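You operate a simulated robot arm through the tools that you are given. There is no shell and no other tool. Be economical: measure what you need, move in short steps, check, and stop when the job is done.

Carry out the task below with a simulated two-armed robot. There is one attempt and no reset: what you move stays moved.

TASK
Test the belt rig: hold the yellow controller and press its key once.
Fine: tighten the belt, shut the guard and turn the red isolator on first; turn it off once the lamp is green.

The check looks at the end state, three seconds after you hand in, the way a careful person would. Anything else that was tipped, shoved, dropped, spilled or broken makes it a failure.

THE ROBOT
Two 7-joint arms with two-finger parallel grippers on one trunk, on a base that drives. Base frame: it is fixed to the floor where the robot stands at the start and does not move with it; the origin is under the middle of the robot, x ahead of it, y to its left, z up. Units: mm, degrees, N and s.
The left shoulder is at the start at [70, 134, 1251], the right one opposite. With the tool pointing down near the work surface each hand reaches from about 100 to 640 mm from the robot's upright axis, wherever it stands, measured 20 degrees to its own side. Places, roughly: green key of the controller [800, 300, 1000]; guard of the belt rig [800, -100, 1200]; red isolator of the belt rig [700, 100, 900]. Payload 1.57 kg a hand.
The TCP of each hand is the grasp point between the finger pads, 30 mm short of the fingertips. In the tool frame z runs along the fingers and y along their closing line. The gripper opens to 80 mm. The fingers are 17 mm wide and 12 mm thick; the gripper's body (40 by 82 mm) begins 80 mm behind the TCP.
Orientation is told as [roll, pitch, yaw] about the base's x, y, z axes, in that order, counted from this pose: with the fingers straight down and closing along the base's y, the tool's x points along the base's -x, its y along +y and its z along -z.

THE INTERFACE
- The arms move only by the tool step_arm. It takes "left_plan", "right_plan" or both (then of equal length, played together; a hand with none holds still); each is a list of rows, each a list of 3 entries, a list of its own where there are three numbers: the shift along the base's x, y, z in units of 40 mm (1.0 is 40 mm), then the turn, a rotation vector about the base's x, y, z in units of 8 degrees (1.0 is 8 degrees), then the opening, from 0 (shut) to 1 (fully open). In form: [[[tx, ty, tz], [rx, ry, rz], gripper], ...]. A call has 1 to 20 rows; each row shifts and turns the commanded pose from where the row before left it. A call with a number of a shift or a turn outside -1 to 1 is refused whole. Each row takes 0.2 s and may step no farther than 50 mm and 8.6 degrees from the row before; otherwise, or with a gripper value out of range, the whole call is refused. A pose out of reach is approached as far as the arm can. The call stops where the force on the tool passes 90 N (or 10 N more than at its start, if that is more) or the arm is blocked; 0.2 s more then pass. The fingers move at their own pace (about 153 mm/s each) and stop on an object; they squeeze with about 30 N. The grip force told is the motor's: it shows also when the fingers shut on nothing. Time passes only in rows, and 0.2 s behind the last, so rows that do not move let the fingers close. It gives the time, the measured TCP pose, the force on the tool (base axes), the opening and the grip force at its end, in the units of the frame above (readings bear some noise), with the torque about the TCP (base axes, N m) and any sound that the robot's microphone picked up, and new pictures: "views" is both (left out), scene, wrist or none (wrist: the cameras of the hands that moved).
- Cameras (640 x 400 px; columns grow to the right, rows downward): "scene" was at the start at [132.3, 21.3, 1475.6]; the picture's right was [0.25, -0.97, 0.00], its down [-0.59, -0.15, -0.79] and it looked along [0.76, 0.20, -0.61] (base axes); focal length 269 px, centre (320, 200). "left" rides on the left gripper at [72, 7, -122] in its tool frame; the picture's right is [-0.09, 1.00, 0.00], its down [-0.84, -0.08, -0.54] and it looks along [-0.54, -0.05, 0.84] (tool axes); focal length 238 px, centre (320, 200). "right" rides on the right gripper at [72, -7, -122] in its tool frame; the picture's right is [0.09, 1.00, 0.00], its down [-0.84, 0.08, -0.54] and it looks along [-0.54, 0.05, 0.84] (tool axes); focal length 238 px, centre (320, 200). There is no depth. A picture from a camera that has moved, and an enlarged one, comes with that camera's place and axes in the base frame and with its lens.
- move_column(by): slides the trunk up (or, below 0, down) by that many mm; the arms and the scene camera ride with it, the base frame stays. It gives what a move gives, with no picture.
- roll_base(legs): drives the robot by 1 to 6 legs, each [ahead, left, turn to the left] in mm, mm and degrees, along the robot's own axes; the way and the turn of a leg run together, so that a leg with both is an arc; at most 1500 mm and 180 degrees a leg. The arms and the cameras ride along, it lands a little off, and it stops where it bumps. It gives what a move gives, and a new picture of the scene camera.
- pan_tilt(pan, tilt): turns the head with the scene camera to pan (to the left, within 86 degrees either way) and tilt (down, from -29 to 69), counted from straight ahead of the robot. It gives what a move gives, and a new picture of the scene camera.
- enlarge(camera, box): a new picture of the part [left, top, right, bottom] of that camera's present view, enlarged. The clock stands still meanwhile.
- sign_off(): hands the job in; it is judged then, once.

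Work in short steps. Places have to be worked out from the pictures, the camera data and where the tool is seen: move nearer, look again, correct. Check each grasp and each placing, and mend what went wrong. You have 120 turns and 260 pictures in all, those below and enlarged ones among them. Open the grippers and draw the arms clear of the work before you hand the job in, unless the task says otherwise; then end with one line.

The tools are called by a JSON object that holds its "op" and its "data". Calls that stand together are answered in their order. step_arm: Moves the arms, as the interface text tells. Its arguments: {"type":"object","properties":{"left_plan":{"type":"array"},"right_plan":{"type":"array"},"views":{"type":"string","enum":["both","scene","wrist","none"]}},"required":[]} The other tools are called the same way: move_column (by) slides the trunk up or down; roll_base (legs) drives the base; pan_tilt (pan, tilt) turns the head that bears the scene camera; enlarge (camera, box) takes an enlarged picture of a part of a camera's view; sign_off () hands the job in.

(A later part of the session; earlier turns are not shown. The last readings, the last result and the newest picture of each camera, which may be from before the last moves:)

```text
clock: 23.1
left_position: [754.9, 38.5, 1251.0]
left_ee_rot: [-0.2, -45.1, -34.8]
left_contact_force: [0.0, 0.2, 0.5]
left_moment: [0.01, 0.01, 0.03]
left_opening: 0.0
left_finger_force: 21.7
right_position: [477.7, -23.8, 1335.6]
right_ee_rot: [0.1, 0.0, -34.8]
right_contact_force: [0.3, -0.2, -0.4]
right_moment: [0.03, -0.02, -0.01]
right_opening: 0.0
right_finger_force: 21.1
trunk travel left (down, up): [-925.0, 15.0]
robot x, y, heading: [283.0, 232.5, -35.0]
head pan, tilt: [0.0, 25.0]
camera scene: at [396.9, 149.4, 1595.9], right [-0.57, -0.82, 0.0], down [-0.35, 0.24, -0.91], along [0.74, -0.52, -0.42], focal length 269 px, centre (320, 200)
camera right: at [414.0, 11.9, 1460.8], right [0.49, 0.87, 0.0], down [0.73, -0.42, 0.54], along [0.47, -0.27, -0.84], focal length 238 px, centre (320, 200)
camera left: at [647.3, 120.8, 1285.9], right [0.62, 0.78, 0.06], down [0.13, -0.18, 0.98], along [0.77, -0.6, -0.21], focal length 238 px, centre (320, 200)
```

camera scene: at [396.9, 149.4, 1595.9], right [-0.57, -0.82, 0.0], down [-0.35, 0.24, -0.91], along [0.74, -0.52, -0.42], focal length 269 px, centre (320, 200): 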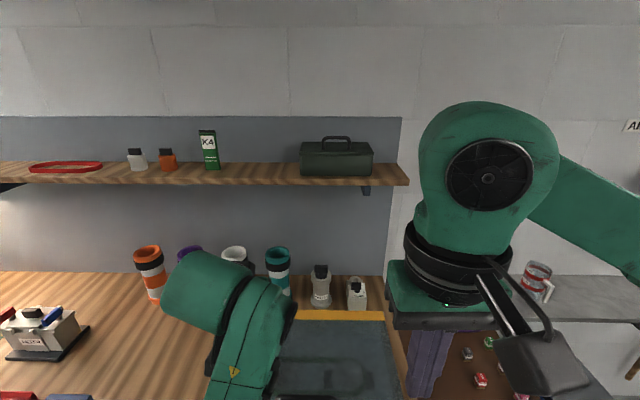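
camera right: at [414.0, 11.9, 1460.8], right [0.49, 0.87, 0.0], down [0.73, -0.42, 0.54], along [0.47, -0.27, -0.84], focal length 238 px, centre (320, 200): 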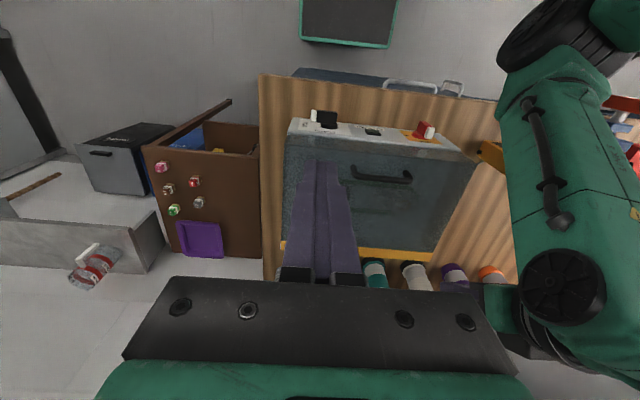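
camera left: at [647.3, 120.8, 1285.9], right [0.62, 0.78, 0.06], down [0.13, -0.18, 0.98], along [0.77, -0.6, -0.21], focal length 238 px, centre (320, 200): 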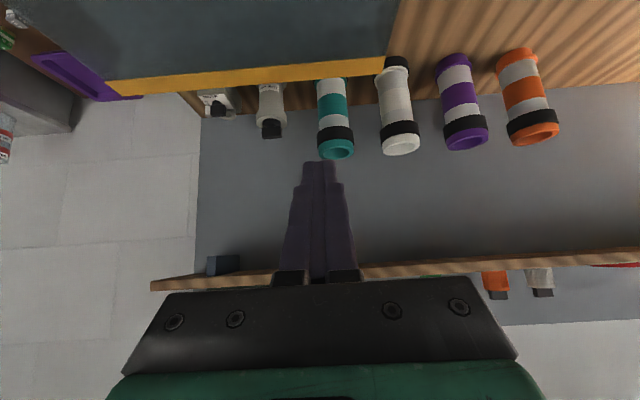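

The guard went over past balance and appears shut. I look down to verify and check nothing was hit.

{"op": "pan_tilt", "data": {"pan": 0, "tilt": 55}}

{"op": "enlarge", "data": {"camera": "right", "box": [240, 90, 500, 280]}}

```text
clock: 24.0
left_position: [757.7, 37.3, 1249.9]
left_ee_rot: [0.0, -45.0, -34.8]
left_contact_force: [0.2, 0.3, -0.5]
left_moment: [0.0, -0.04, -0.01]
left_opening: 0.0
left_finger_force: 21.3
right_position: [476.7, -24.9, 1336.7]
right_ee_rot: [0.1, 0.1, -34.8]
right_contact_force: [0.3, -0.6, 0.6]
right_moment: [-0.03, -0.01, -0.03]
right_opening: 0.0
right_finger_force: 21.3
trunk travel left (down, up): [-925.0, 15.0]
robot x, y, heading: [279.9, 230.4, -34.8]
head pan, tilt: [0.0, 55.0]
camera scene: at [381.4, 160.0, 1551.8], right [-0.57, -0.82, 0.0], down [-0.67, 0.47, -0.57], along [0.47, -0.33, -0.82], focal length 269 px, centre (320, 200)
```

scene: 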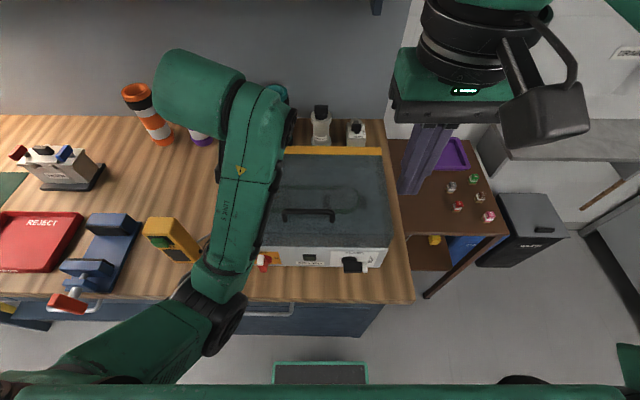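

```text
2.11 times, centred on (370, 185) of right
camera zoom: at [414.8, 11.1, 1460.5], right [0.49, 0.87, 0.0], down [0.73, -0.42, 0.54], along [0.47, -0.27, -0.84], focal length 502 px, centre (215, 232)
```

zoom: 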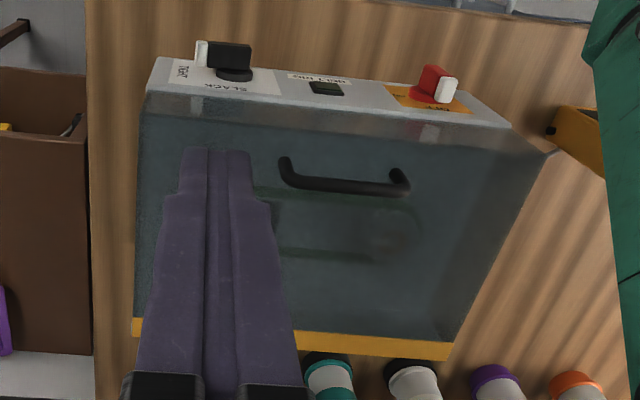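

The guard is fully shut over the belt. I retract the left hand and straighten it down.

{"op": "step_arm", "data": {"left_plan": [[[-0.268, 0.6, 0.5], [0.402, 0.576, 0], 0], [[-0.268, 0.6, 0.5], [0.402, 0.576, 0], 0], [[-0.268, 0.796, 0.1], [0.402, 0.576, 0], 0], [[-0.268, 0.796, 0.1], [0.402, 0.576, 0], 0], [[-0.268, 0.796, 0], [0.402, 0.576, 0], 0], [[-0.268, 0.796, 0], [0.402, 0.576, 0], 0], [[-0.268, 0.5, 0], [0.402, 0.576, 0], 0], [[-0.268, 0.5, 0], [0.402, 0.576, 0], 0]], "views": "none"}}

{"op": "roll_base", "data": {"legs": [[-90, 0, 0]]}}

{"op": "move_column", "data": {"by": -100}}

{"op": "pan_tilt", "data": {"pan": 8, "tilt": 45}}

{"op": "enlarge", "data": {"camera": "scene", "box": [170, 160, 410, 310]}}

```text
clock: 24.6
left_position: [793.1, 93.0, 1231.7]
left_ee_rot: [8.7, -35.7, -35.9]
left_contact_force: [0.0, 0.3, -0.3]
left_moment: [-0.01, 0.01, 0.02]
left_opening: 0.1
left_finger_force: 20.9
left hand out of reach, approached as far as the arm can: row 1, 2
right_position: [480.8, -23.9, 1336.6]
right_ee_rot: [0.0, 0.1, -34.8]
right_contact_force: [-0.1, 0.5, -0.4]
right_moment: [-0.04, 0.0, 0.03]
right_opening: 0.0
right_finger_force: 21.5
trunk travel left (down, up): [-925.0, 15.0]
robot x, y, heading: [278.9, 227.5, -34.8]
head pan, tilt: [0.0, 55.0]
stopped in row 2 (left hand): the arm was blocked; the commanded pose is now the measured one
```

```text
clock: 25.7
left_position: [722.5, 139.7, 1228.5]
left_ee_rot: [8.8, -35.3, -36.0]
left_contact_force: [1.4, -0.6, -1.0]
left_moment: [0.04, 0.02, 0.02]
left_opening: 0.0
left_finger_force: 21.8
right_position: [409.8, 20.7, 1334.1]
right_ee_rot: [0.0, 0.4, -35.0]
right_contact_force: [0.0, -0.4, 0.0]
right_moment: [0.06, 0.03, 0.0]
right_opening: 0.0
right_finger_force: 21.2
trunk travel left (down, up): [-925.0, 15.0]
robot x, y, heading: [205.5, 285.8, -34.7]
head pan, tilt: [0.0, 55.0]
camera scene: at [314.3, 206.5, 1550.9], right [-0.57, -0.82, 0.0], down [-0.67, 0.47, -0.57], along [0.47, -0.33, -0.82], focal length 269 px, centre (320, 200)
```

scene: 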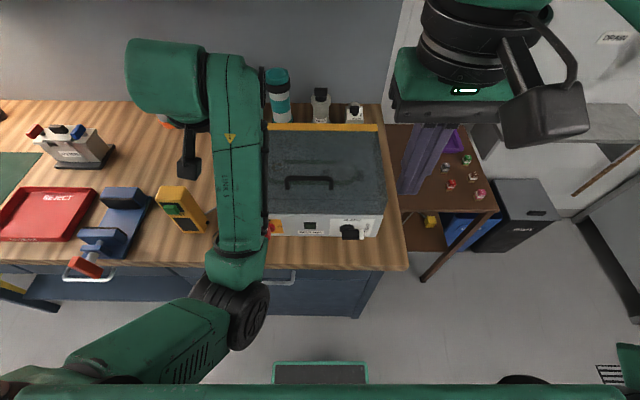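

```text
clock: 27.0
left_position: [715.8, 145.1, 1132.4]
left_ee_rot: [8.9, -35.6, -35.9]
left_contact_force: [-0.5, -0.4, 0.5]
left_moment: [0.03, 0.0, 0.02]
left_opening: 0.0
left_finger_force: 21.4
right_position: [405.5, 26.2, 1235.6]
right_ee_rot: [0.1, 0.0, -35.0]
right_contact_force: [0.4, 0.3, 0.3]
right_moment: [-0.02, -0.01, 0.01]
right_opening: 0.0
right_finger_force: 21.6
trunk travel left (down, up): [-825.0, 115.0]
robot x, y, heading: [209.7, 281.6, -34.9]
head pan, tilt: [0.0, 55.0]
```

```text
clock: 27.7
left_position: [716.4, 144.5, 1131.5]
left_ee_rot: [8.9, -35.7, -36.0]
left_contact_force: [-0.9, 0.1, -0.7]
left_moment: [0.01, -0.03, 0.01]
left_opening: 0.2
left_finger_force: 21.7
right_position: [404.0, 25.7, 1236.1]
right_ee_rot: [0.1, 0.1, -35.0]
right_contact_force: [-0.1, 1.1, 0.3]
right_moment: [-0.01, -0.01, -0.01]
right_opening: 0.0
right_finger_force: 21.5
trunk travel left (down, up): [-825.0, 115.0]
robot x, y, heading: [209.2, 281.4, -35.1]
head pan, tilt: [8.0, 45.0]
camera scene: at [320.3, 216.4, 1465.2], right [-0.45, -0.89, 0.0], down [-0.63, 0.32, -0.71], along [0.63, -0.32, -0.71], focal length 269 px, centre (320, 200)
```

scene: 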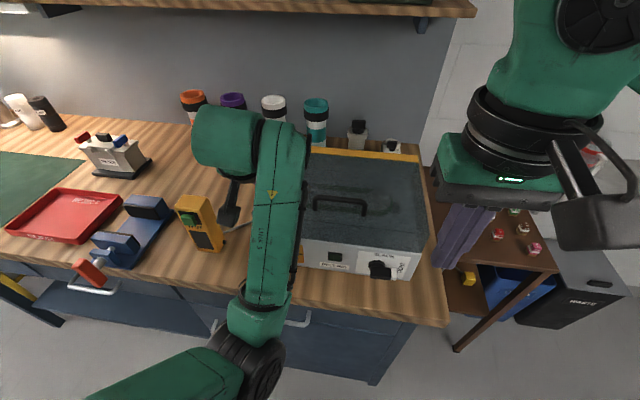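

```text
2.67 times, centred on (290, 235) of scene
camera zoom: at [320.3, 216.4, 1465.2], right [-0.45, -0.89, 0.0], down [-0.63, 0.32, -0.71], along [0.63, -0.32, -0.71], focal length 718 px, centre (400, 107)
```

zoom: 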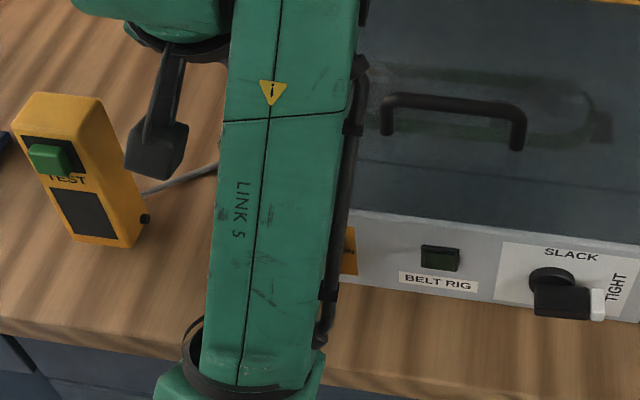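

The left hand was stopped part way in its turn, but nothing was touched. I move it gently back and left, now from the lower trunk position, turning it down.

{"op": "step_arm", "data": {"left_plan": [[[-0.4, 0.5, 0.4], [0, 0, 0], 0], [[-0.4, 0.5, 0.4], [0, 0, 0], 0], [[-0.4, 0.5, 0.4], [0, 0, 0], 0]]}}

```text
clock: 28.3
left_position: [728.2, 207.8, 1149.2]
left_ee_rot: [17.3, -36.7, -36.5]
left_contact_force: [0.4, -0.1, 0.2]
left_moment: [-0.01, -0.01, 0.03]
left_opening: 0.0
left_finger_force: 21.6
left hand out of reach, approached as far as the arm can: row 1, 2
right_position: [403.9, 26.7, 1236.1]
right_ee_rot: [0.1, 0.2, -35.0]
right_contact_force: [0.2, 0.9, -0.4]
right_moment: [0.04, -0.05, 0.0]
right_opening: 0.0
right_finger_force: 21.7
trunk travel left (down, up): [-825.0, 115.0]
robot x, y, heading: [208.0, 283.2, -34.8]
head pan, tilt: [8.0, 45.0]
stopped in row 2 (left hand): the arm was blocked; the commanded pose is now the measured one
camera scene: at [320.4, 217.0, 1465.2], right [-0.45, -0.89, 0.0], down [-0.63, 0.32, -0.71], along [0.63, -0.32, -0.71], focal length 269 px, centre (320, 200)
camera left: at [606.2, 258.9, 1201.0], right [0.48, 0.83, 0.29], down [0.16, -0.41, 0.9], along [0.86, -0.39, -0.33], focal length 238 px, centre (320, 200)
```

scene: 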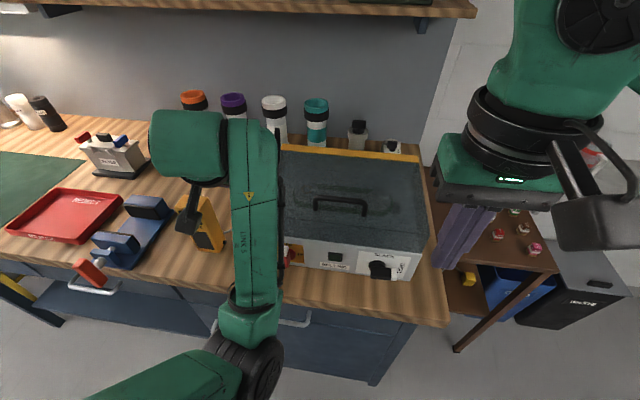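
left: 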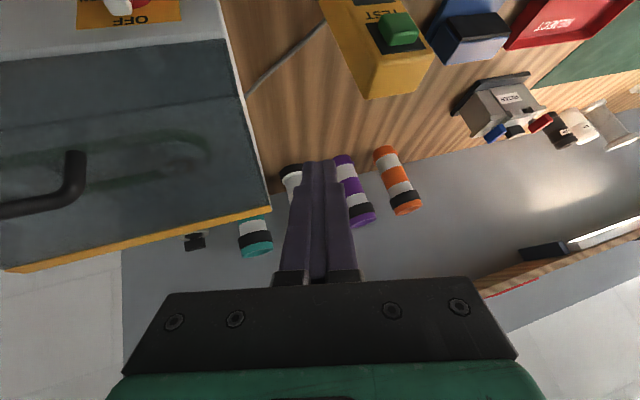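

The left arm seems to be at a joint limit. I try turning the tool downward in place only.

{"op": "step_arm", "data": {"left_plan": [[[0, 0, 0], [0.5, 0.75, 0], 0], [[0, 0, 0], [0.5, 0.75, 0], 0]], "views": "none"}}

{"op": "step_arm", "data": {"left_plan": [[[0.4, -0.3, 0.4], [0, 0, 0], 0], [[0.4, -0.3, 0.4], [0, 0, 0], 0]], "views": "none"}}

```text
clock: 28.9
left_position: [763.7, 219.2, 1125.9]
left_ee_rot: [19.3, -22.3, -35.3]
left_contact_force: [-0.6, 0.0, -0.2]
left_moment: [0.0, 0.05, 0.02]
left_opening: 0.0
left_finger_force: 21.2
left hand out of reach, approached as far as the arm can: row 1, 2
right_position: [406.1, 24.9, 1235.4]
right_ee_rot: [0.1, 0.2, -35.0]
right_contact_force: [0.9, 0.4, 0.1]
right_moment: [0.0, -0.01, 0.04]
right_opening: 0.1
right_finger_force: 21.2
trunk travel left (down, up): [-825.0, 115.0]
robot x, y, heading: [209.1, 281.9, -34.6]
head pan, tilt: [8.0, 45.0]
```

```text
clock: 29.5
left_position: [783.2, 177.6, 1155.9]
left_ee_rot: [16.2, -22.3, -36.2]
left_contact_force: [0.5, 0.2, -0.3]
left_moment: [0.03, 0.02, -0.01]
left_opening: 0.2
left_finger_force: 21.3
right_position: [404.2, 24.9, 1235.7]
right_ee_rot: [0.2, 0.0, -35.0]
right_contact_force: [0.5, -0.3, 0.0]
right_moment: [0.0, 0.0, -0.03]
right_opening: 0.2
right_finger_force: 21.1
trunk travel left (down, up): [-825.0, 115.0]
robot x, y, heading: [206.8, 286.8, -34.9]
head pan, tilt: [8.0, 45.0]
```

Turning works when the hand is free to move out. I continue: straighten roll and pitch while rising.

{"op": "step_arm", "data": {"left_plan": [[[0, 0, 0.5], [-0.015, 0.852, 0], 0], [[0, 0, 0.5], [-0.015, 0.852, 0], 0], [[0, 0, 0.5], [-0.015, 0.852, 0], 0], [[0, 0, 0.5], [-0.015, 0.852, 0], 0]]}}

```text
clock: 30.5
left_position: [807.5, 178.9, 1234.0]
left_ee_rot: [0.3, -0.2, -33.1]
left_contact_force: [0.1, 0.1, 0.0]
left_moment: [0.0, -0.01, 0.01]
left_opening: 0.1
left_finger_force: 21.1
left hand out of reach, approached as far as the arm can: row 1, 2
right_position: [405.7, 28.4, 1235.9]
right_ee_rot: [0.0, 0.0, -35.0]
right_contact_force: [-0.1, -0.4, 0.5]
right_moment: [-0.03, 0.03, -0.02]
right_opening: 0.0
right_finger_force: 21.6
trunk travel left (down, up): [-825.0, 115.0]
robot x, y, heading: [210.2, 277.3, -34.9]
head pan, tilt: [8.0, 45.0]
camera scene: at [321.2, 217.7, 1465.1], right [-0.45, -0.89, 0.0], down [-0.63, 0.32, -0.71], along [0.63, -0.32, -0.71], focal length 269 px, centre (320, 200)
camera left: at [750.2, 222.6, 1355.2], right [0.62, 0.78, 0.0], down [0.66, -0.52, 0.54], along [0.43, -0.33, -0.84], focal length 238 px, centre (320, 200)
```

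scene: 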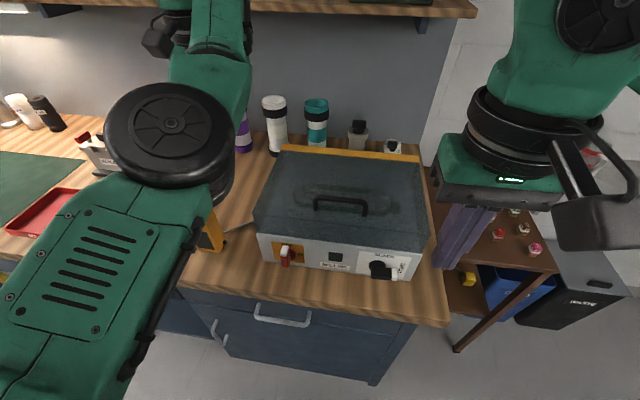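
left: 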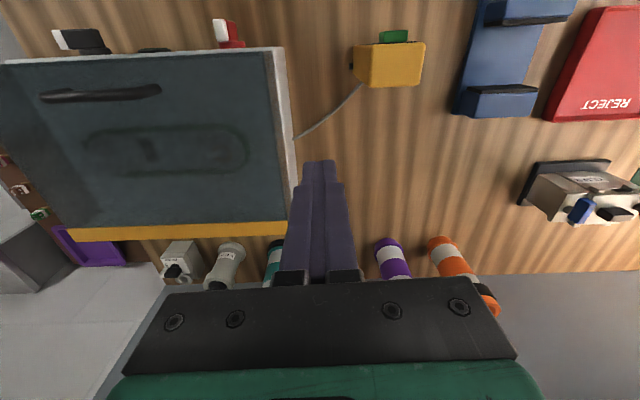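

Tool is vertical again. I retract the left hand 120 mm toward the robot.

{"op": "step_arm", "data": {"left_plan": [[[-0.6, 0.43, 0], [0, 0, -0.06], 0], [[-0.6, 0.43, 0], [0, 0, -0.06], 0], [[-0.6, 0.43, 0], [0, 0, -0.06], 0], [[-0.6, 0.43, 0], [0, 0, -0.06], 0]]}}

{"op": "enlarge", "data": {"camera": "scene", "box": [220, 160, 460, 310]}}

```text
clock: 31.5
left_position: [782.1, 215.4, 1239.1]
left_ee_rot: [0.2, 0.0, -34.5]
left_contact_force: [0.4, 0.0, -0.3]
left_moment: [-0.02, -0.01, -0.01]
left_opening: 0.0
left_finger_force: 21.5
left hand out of reach, approached as far as the arm can: row 1, 2, 3, 4
right_position: [404.0, 26.2, 1234.8]
right_ee_rot: [0.1, 0.1, -35.0]
right_contact_force: [-0.5, -0.5, -0.4]
right_moment: [0.02, -0.03, -0.01]
right_opening: 0.4
right_finger_force: 21.1
trunk travel left (down, up): [-825.0, 115.0]
robot x, y, heading: [210.4, 282.7, -34.9]
head pan, tilt: [8.0, 45.0]
camera scene: at [319.9, 216.2, 1465.2], right [-0.45, -0.89, 0.0], down [-0.63, 0.32, -0.71], along [0.63, -0.32, -0.71], focal length 269 px, centre (320, 200)
camera left: at [727.1, 260.2, 1361.9], right [0.64, 0.77, 0.01], down [0.64, -0.54, 0.54], along [0.42, -0.34, -0.84], focal length 238 px, centre (320, 200)
```

scene: 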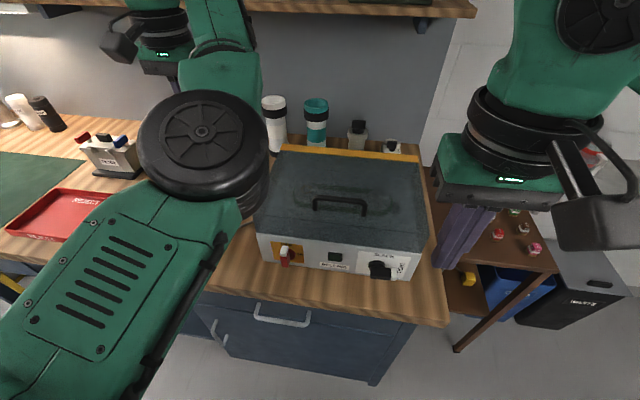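
left: 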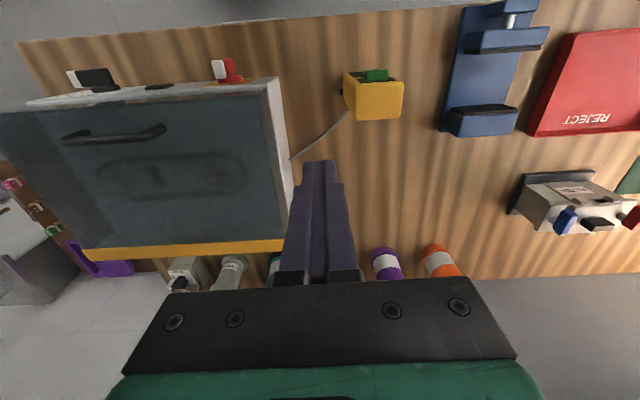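

```text
2.67 times, centred on (340, 235) of scene
camera zoom: at [319.9, 216.2, 1465.2], right [-0.45, -0.89, 0.0], down [-0.63, 0.32, -0.71], along [0.63, -0.32, -0.71], focal length 718 px, centre (267, 107)
```

zoom: 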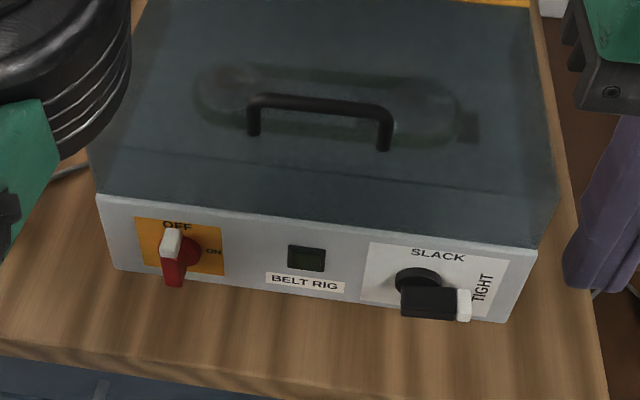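

The left elbow has folded into an awkward posture near its limit. I try moving the hand up and to the left to unfold it.

{"op": "step_arm", "data": {"left_plan": [[[0.4, 0.6, 0.3], [0, 0, 0], 0], [[0.4, 0.6, 0.3], [0, 0, 0], 0], [[0.4, 0.6, 0.3], [0, 0, 0], 0], [[0.4, 0.6, 0.3], [0, 0, 0], 0], [[0.4, 0.6, 0.3], [0, 0, 0], 0], [[0.4, 0.6, 0.3], [0, 0, 0], 0]], "views": "scene"}}

```text
clock: 32.9
left_position: [852.7, 375.7, 1298.2]
left_ee_rot: [0.3, 0.0, -35.1]
left_contact_force: [0.6, -0.3, -1.0]
left_moment: [0.02, 0.0, -0.04]
left_opening: 0.0
left_finger_force: 20.9
left hand out of reach, approached as far as the arm can: row 5, 6
right_position: [404.1, 27.3, 1236.2]
right_ee_rot: [0.1, 0.0, -35.1]
right_contact_force: [0.5, 0.4, -0.4]
right_moment: [0.03, -0.01, 0.0]
right_opening: 0.0
right_finger_force: 21.4
trunk travel left (down, up): [-825.0, 115.0]
robot x, y, heading: [206.9, 285.2, -35.0]
head pan, tilt: [8.0, 45.0]
camera scene: at [320.3, 216.7, 1465.2], right [-0.45, -0.89, 0.0], down [-0.63, 0.32, -0.71], along [0.63, -0.32, -0.71], focal length 269 px, centre (320, 200)
```

scene: 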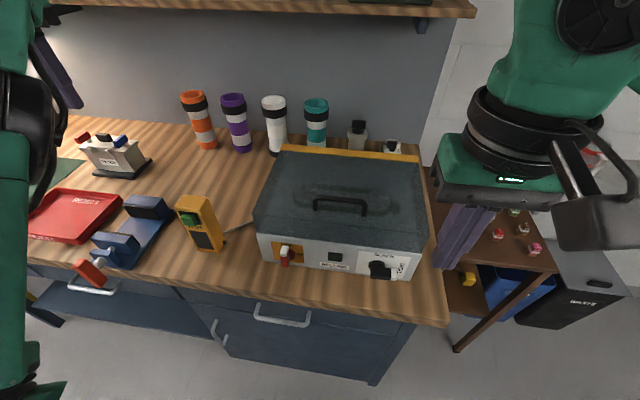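

The left hand is out to the left. I now try bringing it back toward the robot and lower.

{"op": "step_arm", "data": {"left_plan": [[[-0.8, 0.2, -0.3], [0, 0, 0], 0], [[-0.8, 0.2, -0.3], [0, 0, 0], 0], [[-0.8, 0.2, -0.3], [0, 0, 0], 0], [[-0.8, 0.1, -0.3], [0, 0, 0], 0], [[-0.8, 0, -0.3], [0, 0, 0], 0]], "views": "scene"}}

```text
clock: 34.1
left_position: [691.1, 403.6, 1238.6]
left_ee_rot: [0.3, -0.1, -35.0]
left_contact_force: [0.1, -0.3, -0.3]
left_moment: [0.0, -0.03, -0.03]
left_opening: 0.1
left_finger_force: 21.8
right_position: [402.3, 25.9, 1235.8]
right_ee_rot: [0.0, 0.0, -35.0]
right_contact_force: [-0.2, 0.3, 0.3]
right_moment: [-0.03, -0.03, 0.02]
right_opening: 0.0
right_finger_force: 21.7
trunk travel left (down, up): [-825.0, 115.0]
robot x, y, heading: [211.2, 285.8, -34.9]
head pan, tilt: [8.0, 45.0]
camera scene: at [319.1, 215.7, 1465.3], right [-0.45, -0.89, 0.0], down [-0.63, 0.32, -0.71], along [0.63, -0.32, -0.71], focal length 269 px, centre (320, 200)
```

scene: 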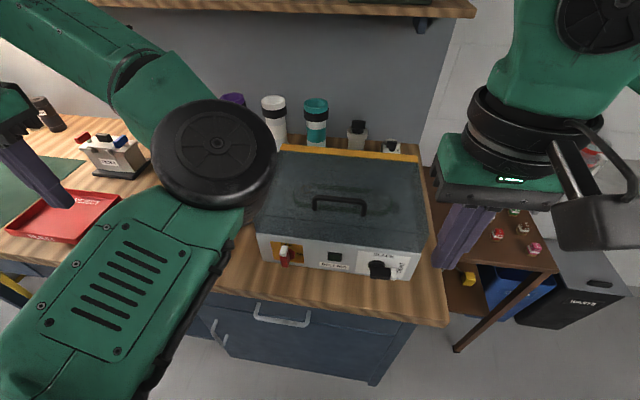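

The left elbow flipped to the inside. To unflip it I extend the arm to the earlier far-forward pose (free space above the shut guard), then I'll retrace the first approach in reverse. The right hand steps aside to the right.

{"op": "step_arm", "data": {"left_plan": [[[0.334, -0.9, 0.14], [-0.292, -0.419, 0], 0], [[0.334, -0.9, 0.14], [-0.292, -0.419, 0], 0], [[0.334, -0.9, 0.14], [-0.292, -0.419, 0], 0], [[0.334, -0.9, 0.14], [-0.292, -0.419, 0], 0], [[0.334, -0.9, 0.14], [-0.292, -0.419, 0], 0], [[0.334, -0.9, 0.14], [-0.292, -0.419, 0], 0], [[0.334, -0.9, 0.14], [-0.292, -0.419, 0], 0], [[0.334, -0.9, 0.14], [-0.292, -0.419, 0], 0], [[0.334, -0.9, 0.14], [-0.292, -0.419, 0], 0], [[0.334, -0.9, 0.14], [-0.292, -0.419, 0], 0], [[0.334, -0.9, 0.14], [-0.292, -0.419, 0], 0]], "right_plan": [[[-0.48, -0.68, 0], [0, 0, 0], 0], [[-0.48, -0.68, 0], [0, 0, 0], 0], [[-0.48, -0.68, 0], [0, 0, 0], 0], [[0, 0, 0], [0, 0, 0], 0], [[0, 0, 0], [0, 0, 0], 0], [[0, 0, 0], [0, 0, 0], 0], [[0, 0, 0], [0, 0, 0], 0], [[0, 0, 0], [0, 0, 0], 0], [[0, 0, 0], [0, 0, 0], 0], [[0, 0, 0], [0, 0, 0], 0], [[0, 0, 0], [0, 0, 0], 0]], "views": "scene"}}

```text
clock: 36.5
left_position: [874.8, 75.0, 1300.0]
left_ee_rot: [0.3, -45.0, -34.9]
left_contact_force: [-0.3, 0.0, -0.3]
left_moment: [-0.01, 0.0, 0.01]
left_opening: 0.2
left_finger_force: 21.3
left hand out of reach, approached as far as the arm can: row 1, 2, 3, 4, 5
right_position: [348.0, -56.3, 1234.9]
right_ee_rot: [0.1, 0.1, -35.0]
right_contact_force: [0.2, 0.6, -1.3]
right_moment: [0.03, -0.01, 0.03]
right_opening: 0.0
right_finger_force: 20.7
trunk travel left (down, up): [-825.0, 115.0]
robot x, y, heading: [210.8, 282.9, -34.8]
head pan, tilt: [8.0, 45.0]
camera scene: at [321.2, 215.2, 1465.1], right [-0.45, -0.89, 0.0], down [-0.63, 0.32, -0.71], along [0.63, -0.32, -0.71], focal length 269 px, centre (320, 200)
```

scene: 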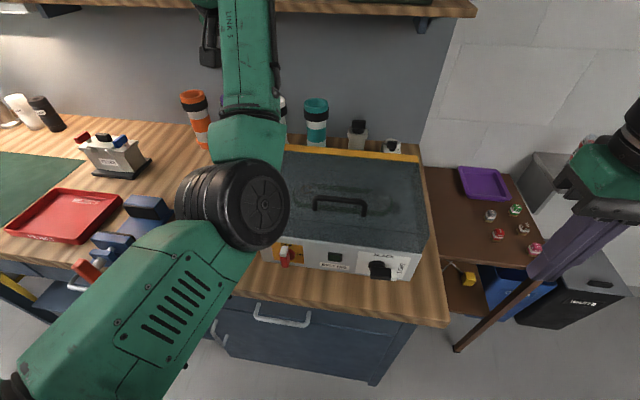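

The elbow is still inward. I extend to nearly straight at a raised height, as in the first approach.

{"op": "step_arm", "data": {"left_plan": [[[0.5, -0.35, 0.7], [0, 0, 0], 0], [[0.5, -0.35, 0.7], [0, 0, 0], 0], [[0.5, -0.35, 0.3], [0, 0, 0], 0], [[0.6, -0.42, 0.2], [0, 0, 0], 0], [[0.6, -0.42, 0], [0, 0, 0], 0]], "views": "scene"}}

```text
clock: 37.7
left_position: [909.6, 51.3, 1330.1]
left_ee_rot: [0.3, -45.0, -35.1]
left_contact_force: [0.1, -0.3, 0.8]
left_moment: [0.01, 0.0, -0.02]
left_opening: 0.1
left_finger_force: 20.9
left hand out of reach, approached as far as the arm can: row 2, 3, 4, 5
right_position: [347.8, -55.4, 1234.9]
right_ee_rot: [0.1, 0.0, -35.1]
right_contact_force: [-0.3, 0.0, -0.5]
right_moment: [0.02, 0.0, 0.0]
right_opening: 0.1
right_finger_force: 21.3
trunk travel left (down, up): [-825.0, 115.0]
robot x, y, heading: [208.2, 284.2, -34.9]
head pan, tilt: [8.0, 45.0]
camera scene: at [321.4, 216.2, 1465.1], right [-0.45, -0.89, 0.0], down [-0.63, 0.32, -0.71], along [0.63, -0.32, -0.71], focal length 269 px, centre (320, 200)
```

scene: 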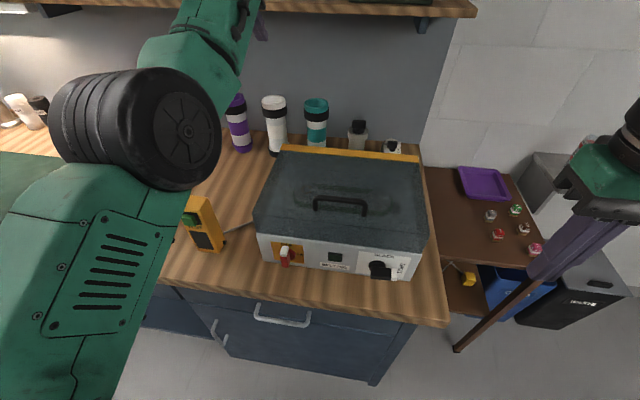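

I try to work the elbow round: point the tool straight ahead with the arm extended, so that a roll about the arm's axis is shared by the shoulder.

{"op": "step_arm", "data": {"left_plan": [[[0.2, -0.14, 0], [-0.538, -0.771, 0], 0], [[0.2, -0.14, 0], [-0.538, -0.771, 0], 0], [[0.2, -0.14, 0], [-0.538, -0.771, 0], 0], [[0.2, -0.14, -0.1], [-0.538, -0.771, 0], 0], [[0.2, -0.14, -0.1], [-0.538, -0.771, 0], 0], [[0.2, -0.14, -0.1], [-0.538, -0.771, 0], 0], [[0, 0, 0], [0.82, -0.572, 0], 0], [[0, 0, 0], [0.82, -0.572, 0], 0], [[0, 0, 0], [0.82, -0.572, 0], 0], [[0, 0, 0], [0.82, -0.572, 0], 0], [[0, 0, 0], [0.82, -0.572, 0], 0], [[0, 0, 0], [0.82, -0.572, 0], 0], [[0, 0, 0], [0.82, -0.572, 0], 0], [[0, 0, 0], [0.82, -0.572, 0], 0], [[0, 0, 0], [0.82, -0.572, 0], 0], [[0, 0, 0], [0.82, -0.572, 0], 0]], "views": "scene"}}

```text
clock: 41.1
left_position: [956.8, 17.8, 1319.4]
left_ee_rot: [90.4, -9.8, -125.0]
left_contact_force: [-0.3, 0.3, 0.4]
left_moment: [0.0, 0.02, -0.02]
left_opening: 0.1
left_finger_force: 21.6
right_position: [346.7, -56.2, 1236.4]
right_ee_rot: [0.1, 0.0, -35.0]
right_contact_force: [0.2, -0.5, -0.6]
right_moment: [0.0, 0.02, -0.01]
right_opening: 0.0
right_finger_force: 21.1
trunk travel left (down, up): [-825.0, 115.0]
robot x, y, heading: [208.4, 281.4, -34.9]
head pan, tilt: [8.0, 45.0]
camera scene: at [320.9, 216.4, 1465.1], right [-0.45, -0.89, 0.0], down [-0.63, 0.32, -0.71], along [0.63, -0.32, -0.71], focal length 269 px, centre (320, 200)
```

scene: 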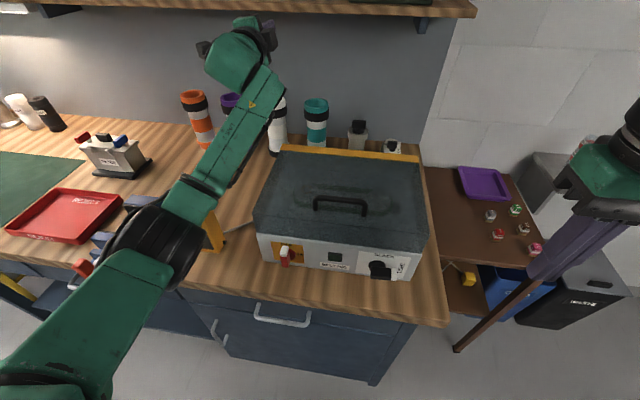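

The elbow has swung down and to the left. I retract the hand with this orientation so the elbow stays there.

{"op": "step_arm", "data": {"left_plan": [[[-0.54, 0.68, -0.1], [0, 0, 0], 0], [[-0.54, 0.68, -0.1], [0, 0, 0], 0], [[-0.54, 0.68, -0.1], [0, 0, 0], 0], [[-0.54, 0.68, -0.1], [0, 0, 0], 0], [[-0.54, 0.68, -0.1], [0, 0, 0], 0], [[-0.54, 0.68, -0.1], [0, 0, 0], 0]], "views": "scene"}}

```text
clock: 42.5
left_position: [826.9, 181.9, 1296.1]
left_ee_rot: [90.4, -9.8, -125.0]
left_contact_force: [-0.2, 0.1, -0.3]
left_moment: [0.01, 0.02, -0.01]
left_opening: 0.1
left_finger_force: 20.8
right_position: [346.0, -53.9, 1235.5]
right_ee_rot: [0.0, 0.0, -35.0]
right_contact_force: [-0.5, -0.1, -0.8]
right_moment: [-0.01, -0.02, -0.01]
right_opening: 0.0
right_finger_force: 21.4
trunk travel left (down, up): [-825.0, 115.0]
robot x, y, heading: [205.1, 282.0, -35.2]
head pan, tilt: [8.0, 45.0]
camera scene: at [319.5, 218.0, 1465.4], right [-0.45, -0.89, 0.0], down [-0.63, 0.32, -0.71], along [0.63, -0.32, -0.71], focal length 269 px, centre (320, 200)
```

scene: 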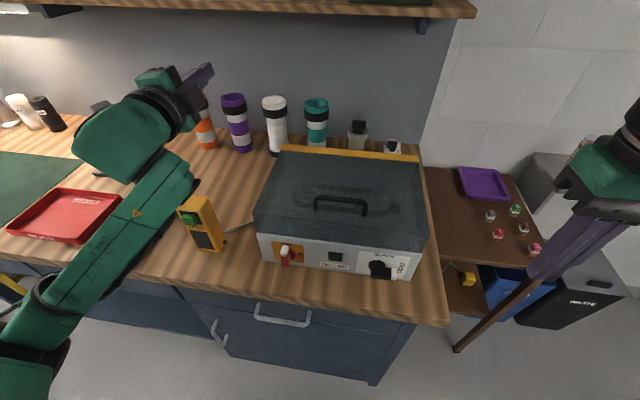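

The left arm is natural again. Next the isolator with the right hand: I bring it, shut, above-left of the red lever (local 452, 166).

{"op": "step_arm", "data": {"right_plan": [[[0.727, 0.493, 0], [0, 0, 0], 0], [[0.727, 0.493, 0], [0, 0, 0], 0], [[0.727, 0.493, 0], [0, 0, 0], 0], [[0.727, 0.493, 0], [0, 0, 0], 0], [[0.727, 0.493, -0.3], [0, 0, 0], 0], [[0.727, 0.493, -0.4], [0, 0, 0], 0], [[0.727, 0.493, -0.5], [0, 0, 0], 0], [[0.727, 0.493, -0.5], [0, 0, 0], 0], [[0.727, 0.493, -0.6], [0, 0, 0], 0], [[0.727, 0.493, -0.6], [0, 0, 0], 0], [[0.727, 0.493, -0.6], [0, 0, 0], 0]]}}

```text
clock: 44.9
left_position: [828.9, 184.0, 1294.6]
left_ee_rot: [90.3, -10.1, -125.1]
left_contact_force: [-0.1, 0.3, -0.7]
left_moment: [-0.01, 0.01, -0.04]
left_opening: 0.0
left_finger_force: 21.5
right_position: [667.6, 165.1, 1096.2]
right_ee_rot: [-0.1, 0.0, -34.9]
right_contact_force: [-0.3, 0.7, 0.0]
right_moment: [-0.02, 0.07, 0.02]
right_opening: 0.0
right_finger_force: 21.0
trunk travel left (down, up): [-825.0, 115.0]
robot x, y, heading: [208.2, 283.7, -34.8]
head pan, tilt: [8.0, 45.0]
camera scene: at [322.5, 219.1, 1465.2], right [-0.45, -0.89, 0.0], down [-0.63, 0.32, -0.71], along [0.63, -0.32, -0.71], focal length 269 px, centre (320, 200)
camera right: at [604.7, 200.3, 1220.4], right [0.49, 0.87, 0.0], down [0.73, -0.42, 0.54], along [0.47, -0.27, -0.84], focal length 238 px, centre (320, 200)
```

scene: 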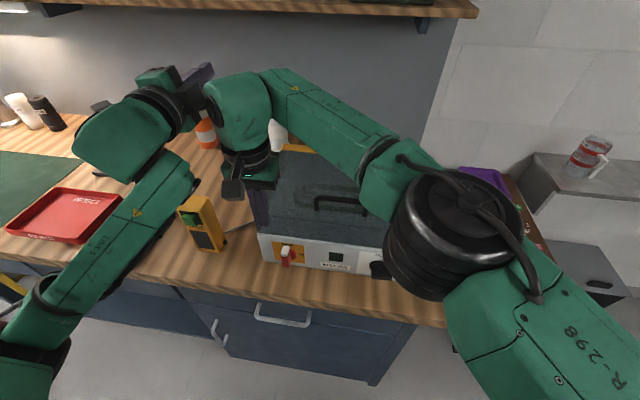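
right: 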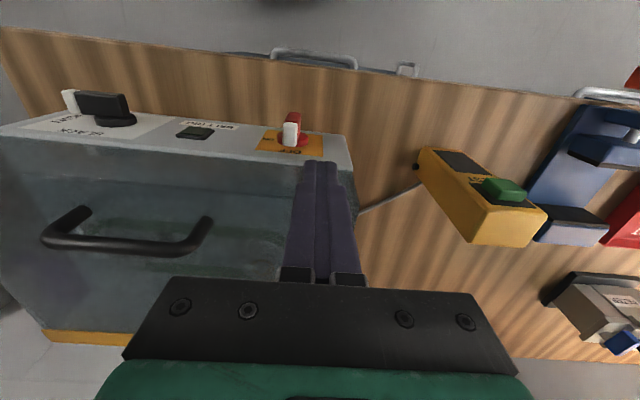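

The lever is at v≈135 with my fingers 10 mm to its left. I descend, push right, then down, the same motion as with the tension lever.

{"op": "step_arm", "data": {"right_plan": [[[0, 0, -0.87], [0, 0, 0], 0], [[0, 0, -0.87], [0, 0, 0], 0], [[0, 0, -0.87], [0, 0, 0], 0], [[-0.18, -0.258, 0], [0, 0, 0], 0], [[-0.18, -0.258, 0], [0, 0, 0], 0], [[-0.18, -0.258, 0], [0, 0, 0], 0], [[-0.18, -0.258, 0], [0, 0, 0], 0], [[-0.05, -0.07, -0.2], [0, 0, 0], 0], [[-0.05, -0.07, -0.2], [0, 0, 0], 0], [[0, 0, 0], [0, 0, 0], 0]]}}

```text
clock: 47.1
left_position: [827.5, 180.3, 1295.2]
left_ee_rot: [90.3, -9.8, -125.0]
left_contact_force: [0.4, -0.2, 0.2]
left_moment: [0.01, 0.02, 0.02]
left_opening: 0.1
left_finger_force: 21.5
right_position: [634.5, 115.7, 976.6]
right_ee_rot: [0.1, 0.1, -35.1]
right_contact_force: [-0.1, 0.4, 0.8]
right_moment: [-0.07, 0.01, -0.01]
right_opening: 0.0
right_finger_force: 21.0
trunk travel left (down, up): [-825.0, 115.0]
robot x, y, heading: [208.9, 279.4, -34.7]
head pan, tilt: [8.0, 45.0]
camera scene: at [320.8, 216.5, 1465.2], right [-0.45, -0.89, 0.0], down [-0.63, 0.32, -0.71], along [0.63, -0.32, -0.71], focal length 269 px, centre (320, 200)
camera right: at [570.4, 150.7, 1100.1], right [0.5, 0.87, 0.0], down [0.73, -0.42, 0.54], along [0.47, -0.27, -0.84], focal length 238 px, centre (320, 200)
```

scene: 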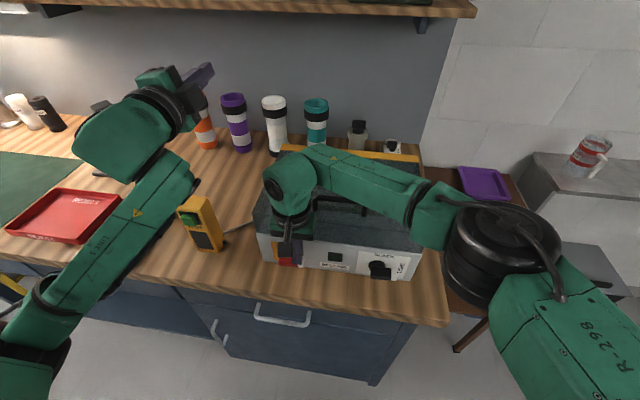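
right: 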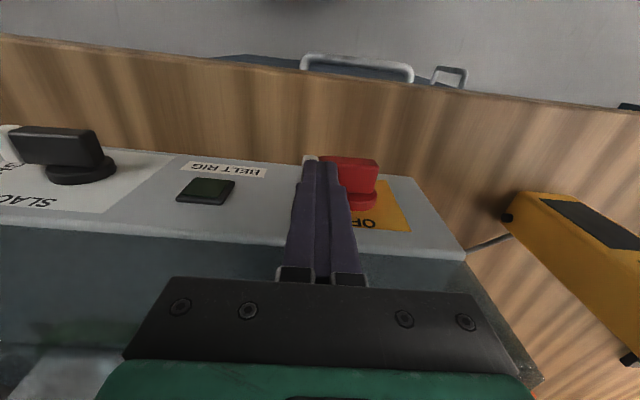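

The red lever has turned. I lift off with a step back and check both levers closely.

{"op": "step_arm", "data": {"right_plan": [[[0, 0, 0.9], [0, 0, 0], 0], [[-0.5, -0.3, 0.9], [0, 0, 0], 0], [[-0.5, -0.5, 0.9], [0, 0, 0], 0], [[-0.7, -0.6, 0.2], [0, 0, 0], 0], [[-0.7, -0.6, 0], [0, 0, 0], 0]], "views": "none"}}

{"op": "enlarge", "data": {"camera": "scene", "box": [240, 180, 440, 300]}}

{"op": "enlarge", "data": {"camera": "right", "box": [0, 0, 640, 400]}}

{"op": "enlarge", "data": {"camera": "scene", "box": [150, 170, 270, 270]}}

```text
clock: 48.3
left_position: [825.0, 179.5, 1296.4]
left_ee_rot: [90.4, -9.8, -125.0]
left_contact_force: [0.1, -0.5, 0.0]
left_moment: [-0.02, -0.01, 0.02]
left_opening: 0.0
left_finger_force: 21.2
right_position: [536.2, 33.1, 1093.1]
right_ee_rot: [0.2, 0.1, -35.0]
right_contact_force: [0.5, -0.4, 0.6]
right_moment: [-0.01, -0.04, 0.02]
right_opening: 0.1
right_finger_force: 21.0
trunk travel left (down, up): [-825.0, 115.0]
robot x, y, heading: [210.9, 282.6, -35.0]
head pan, tilt: [8.0, 45.0]
```

```text
3.20 times, centred on (340, 240) of scene
camera zoom: at [318.6, 214.3, 1465.2], right [-0.45, -0.89, 0.0], down [-0.63, 0.32, -0.71], along [0.63, -0.32, -0.71], focal length 862 px, centre (256, 72)
```

zoom: 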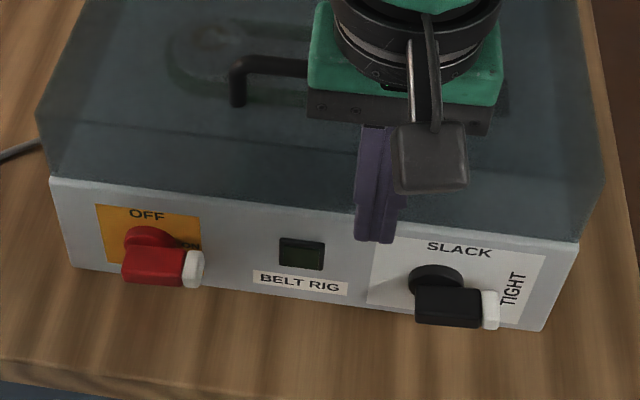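

```text
1.00 times, centred on (320, 200) of right (not enlarged: the box is as wide or as high as the picture)
camera zoom: at [472.7, 68.6, 1217.0], right [0.5, 0.87, 0.0], down [0.73, -0.42, 0.54], along [0.47, -0.27, -0.84], focal length 238 px, centre (320, 200)
```

zoom: 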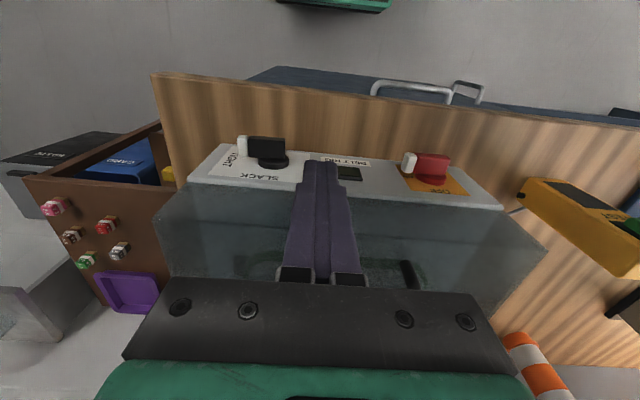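

```text
4.00 times, centred on (210, 220) of scene
camera zoom: at [318.6, 214.3, 1465.2], right [-0.45, -0.89, 0.0], down [-0.63, 0.32, -0.71], along [0.63, -0.32, -0.71], focal length 1078 px, centre (760, 120)
```

zoom: 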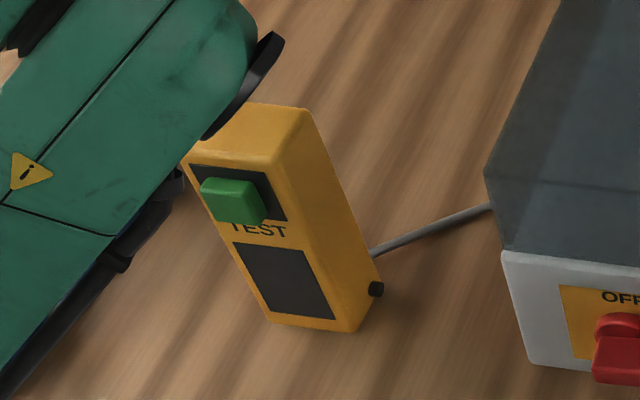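

Both levers are at TIGHT and ON. The controller stands at local u 488–534, v 320–374, top z≈1041, key on its front at z≈1008. I'll hold it from above with the right hand and press with the left, so I raise the right hand and shift the base left 385 mm and back 60 mm.

{"op": "step_arm", "data": {"right_plan": [[[-0.3, 0, 0.9], [0, 0, 0], 1], [[-0.3, 0, 0.9], [0, 0, 0], 1]], "views": "none"}}

{"op": "roll_base", "data": {"legs": [[-60, 0, 0], [0, 385, 0]]}}

{"op": "pan_tilt", "data": {"pan": 0, "tilt": 45}}

```text
clock: 48.9
left_position: [825.5, 180.5, 1295.2]
left_ee_rot: [90.4, -9.9, -124.9]
left_contact_force: [-0.1, -1.1, -0.6]
left_moment: [0.0, 0.03, -0.02]
left_opening: 0.0
left_finger_force: 21.3
right_position: [512.2, 33.8, 1164.6]
right_ee_rot: [0.2, 0.0, -35.0]
right_contact_force: [0.4, 0.3, -0.4]
right_moment: [0.0, 0.02, 0.01]
right_opening: 80.2
right_finger_force: 0.1
trunk travel left (down, up): [-825.0, 115.0]
robot x, y, heading: [210.8, 280.6, -34.7]
head pan, tilt: [8.0, 45.0]
```

```text
clock: 51.9
left_position: [995.9, 533.1, 1295.5]
left_ee_rot: [90.3, -9.8, -124.6]
left_contact_force: [0.4, 1.0, 0.0]
left_moment: [0.02, -0.01, 0.0]
left_opening: 0.0
left_finger_force: 21.9
right_position: [683.6, 384.6, 1165.0]
right_ee_rot: [0.1, 0.1, -34.6]
right_contact_force: [-0.2, -0.7, -0.5]
right_moment: [0.02, -0.05, 0.0]
right_opening: 80.1
right_finger_force: 0.1
trunk travel left (down, up): [-825.0, 115.0]
robot x, y, heading: [377.2, 632.7, -34.5]
head pan, tilt: [8.0, 45.0]
camera scene: at [489.2, 565.2, 1465.2], right [-0.45, -0.89, 0.0], down [-0.63, 0.32, -0.71], along [0.63, -0.32, -0.71], focal length 269 px, centre (320, 200)
```

scene: 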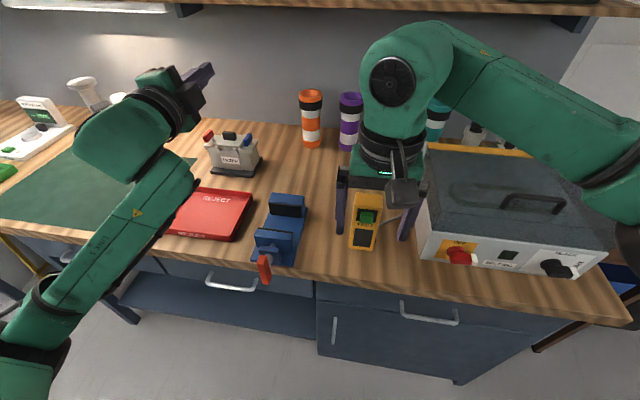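

```text
clock: 52.6
left_position: [997.5, 534.7, 1294.1]
left_ee_rot: [90.4, -9.9, -124.7]
left_contact_force: [-1.2, -0.7, -0.2]
left_moment: [0.01, 0.02, 0.02]
left_opening: 0.0
left_finger_force: 21.4
right_position: [684.3, 385.6, 1164.1]
right_ee_rot: [0.1, 0.1, -34.6]
right_contact_force: [0.6, -0.3, -0.2]
right_moment: [0.01, 0.05, 0.0]
right_opening: 79.7
right_finger_force: 0.1
trunk travel left (down, up): [-825.0, 115.0]
robot x, y, heading: [376.5, 624.6, -34.5]
head pan, tilt: [0.0, 45.0]
camera scene: at [484.7, 556.9, 1465.2], right [-0.57, -0.82, 0.0], down [-0.58, 0.4, -0.71], along [0.58, -0.4, -0.71], focal length 269 px, centre (320, 200)
```

scene: 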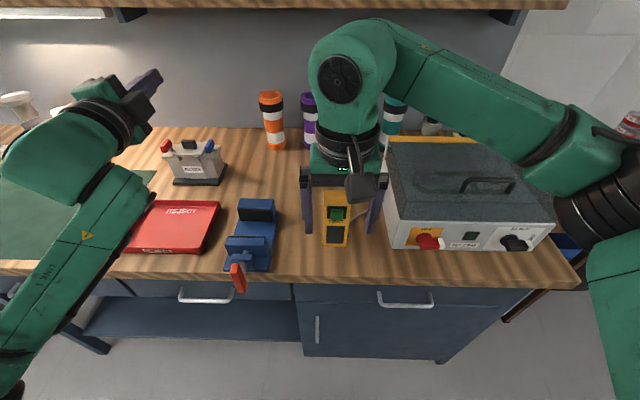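

Well placed. I measure the controller again from here with the scene and right wrist cameras.

{"op": "enlarge", "data": {"camera": "scene", "box": [290, 170, 410, 260]}}

{"op": "enlarge", "data": {"camera": "right", "box": [0, 0, 640, 400]}}

```text
4.44 times, centred on (350, 215) of scene
camera zoom: at [484.7, 556.9, 1465.2], right [-0.57, -0.82, 0.0], down [-0.58, 0.4, -0.71], along [0.58, -0.4, -0.71], focal length 1198 px, centre (187, 133)
```

zoom: 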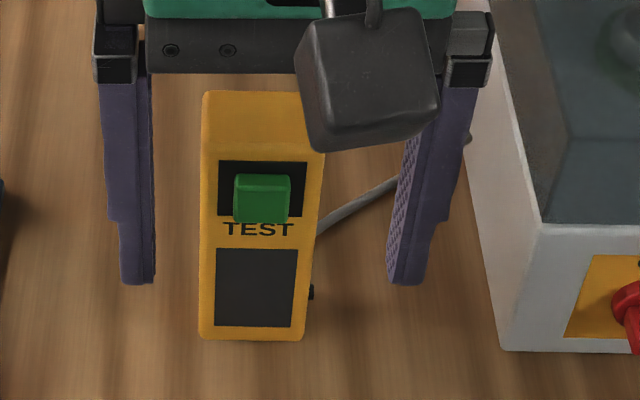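

```text
1.00 times, centred on (320, 200) of right (not enlarged: the box is as wide or as high as the picture)
camera zoom: at [621.1, 420.9, 1289.1], right [0.49, 0.87, 0.0], down [0.73, -0.41, 0.54], along [0.47, -0.26, -0.84], focal length 238 px, centre (320, 200)
```

zoom: 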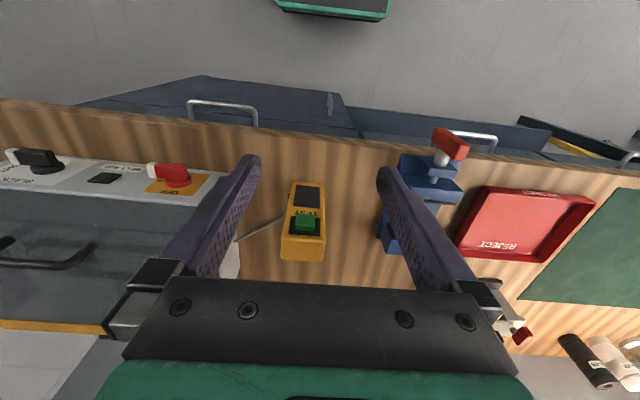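

The controller's centre is local (511, 350), width ~59 mm. I go over it with the open right hand and descend to just above.

{"op": "step_arm", "data": {"right_plan": [[[0.853, -0.656, 0], [0, 0, -0.06], 1], [[0.853, -0.656, 0], [0, 0, -0.06], 1], [[0.853, -0.656, 0], [0, 0, -0.06], 1], [[0.853, -0.656, 0], [0, 0, -0.06], 1], [[0, 0, -0.7], [0, 0, 0], 1], [[0, 0, -0.7], [0, 0, 0], 1]]}}

{"op": "enlarge", "data": {"camera": "scene", "box": [270, 140, 430, 260]}}

```text
clock: 54.0
left_position: [996.1, 532.9, 1294.4]
left_ee_rot: [90.3, -10.0, -124.7]
left_contact_force: [-0.1, -0.4, -0.3]
left_moment: [0.02, 0.0, -0.03]
left_opening: 0.0
left_finger_force: 21.2
right_position: [820.4, 278.2, 1107.7]
right_ee_rot: [0.1, 0.1, -36.6]
right_contact_force: [0.5, 0.4, 0.1]
right_moment: [0.02, 0.02, -0.02]
right_opening: 80.1
right_finger_force: 0.1
trunk travel left (down, up): [-825.0, 115.0]
robot x, y, heading: [378.0, 634.2, -34.6]
head pan, tilt: [0.0, 45.0]
camera scene: at [484.2, 554.9, 1465.1], right [-0.57, -0.82, 0.0], down [-0.58, 0.4, -0.71], along [0.58, -0.4, -0.71], focal length 269 px, centre (320, 200)
camera right: at [757.6, 316.3, 1232.8], right [0.52, 0.86, 0.0], down [0.72, -0.44, 0.54], along [0.46, -0.28, -0.84], focal length 238 px, centre (320, 200)
```

scene: 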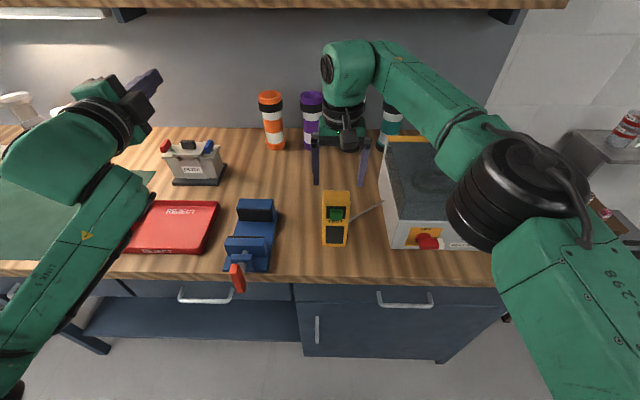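
right: 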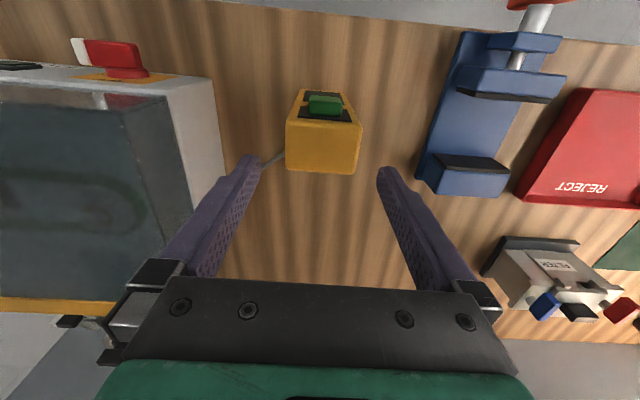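

```text
3.33 times, centred on (350, 200) of scene
camera zoom: at [484.2, 554.9, 1465.1], right [-0.57, -0.82, 0.0], down [-0.58, 0.4, -0.71], along [0.58, -0.4, -0.71], focal length 898 px, centre (220, 200)
```

zoom: 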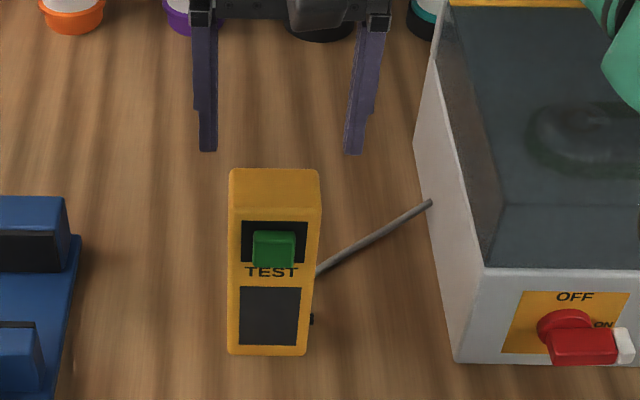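

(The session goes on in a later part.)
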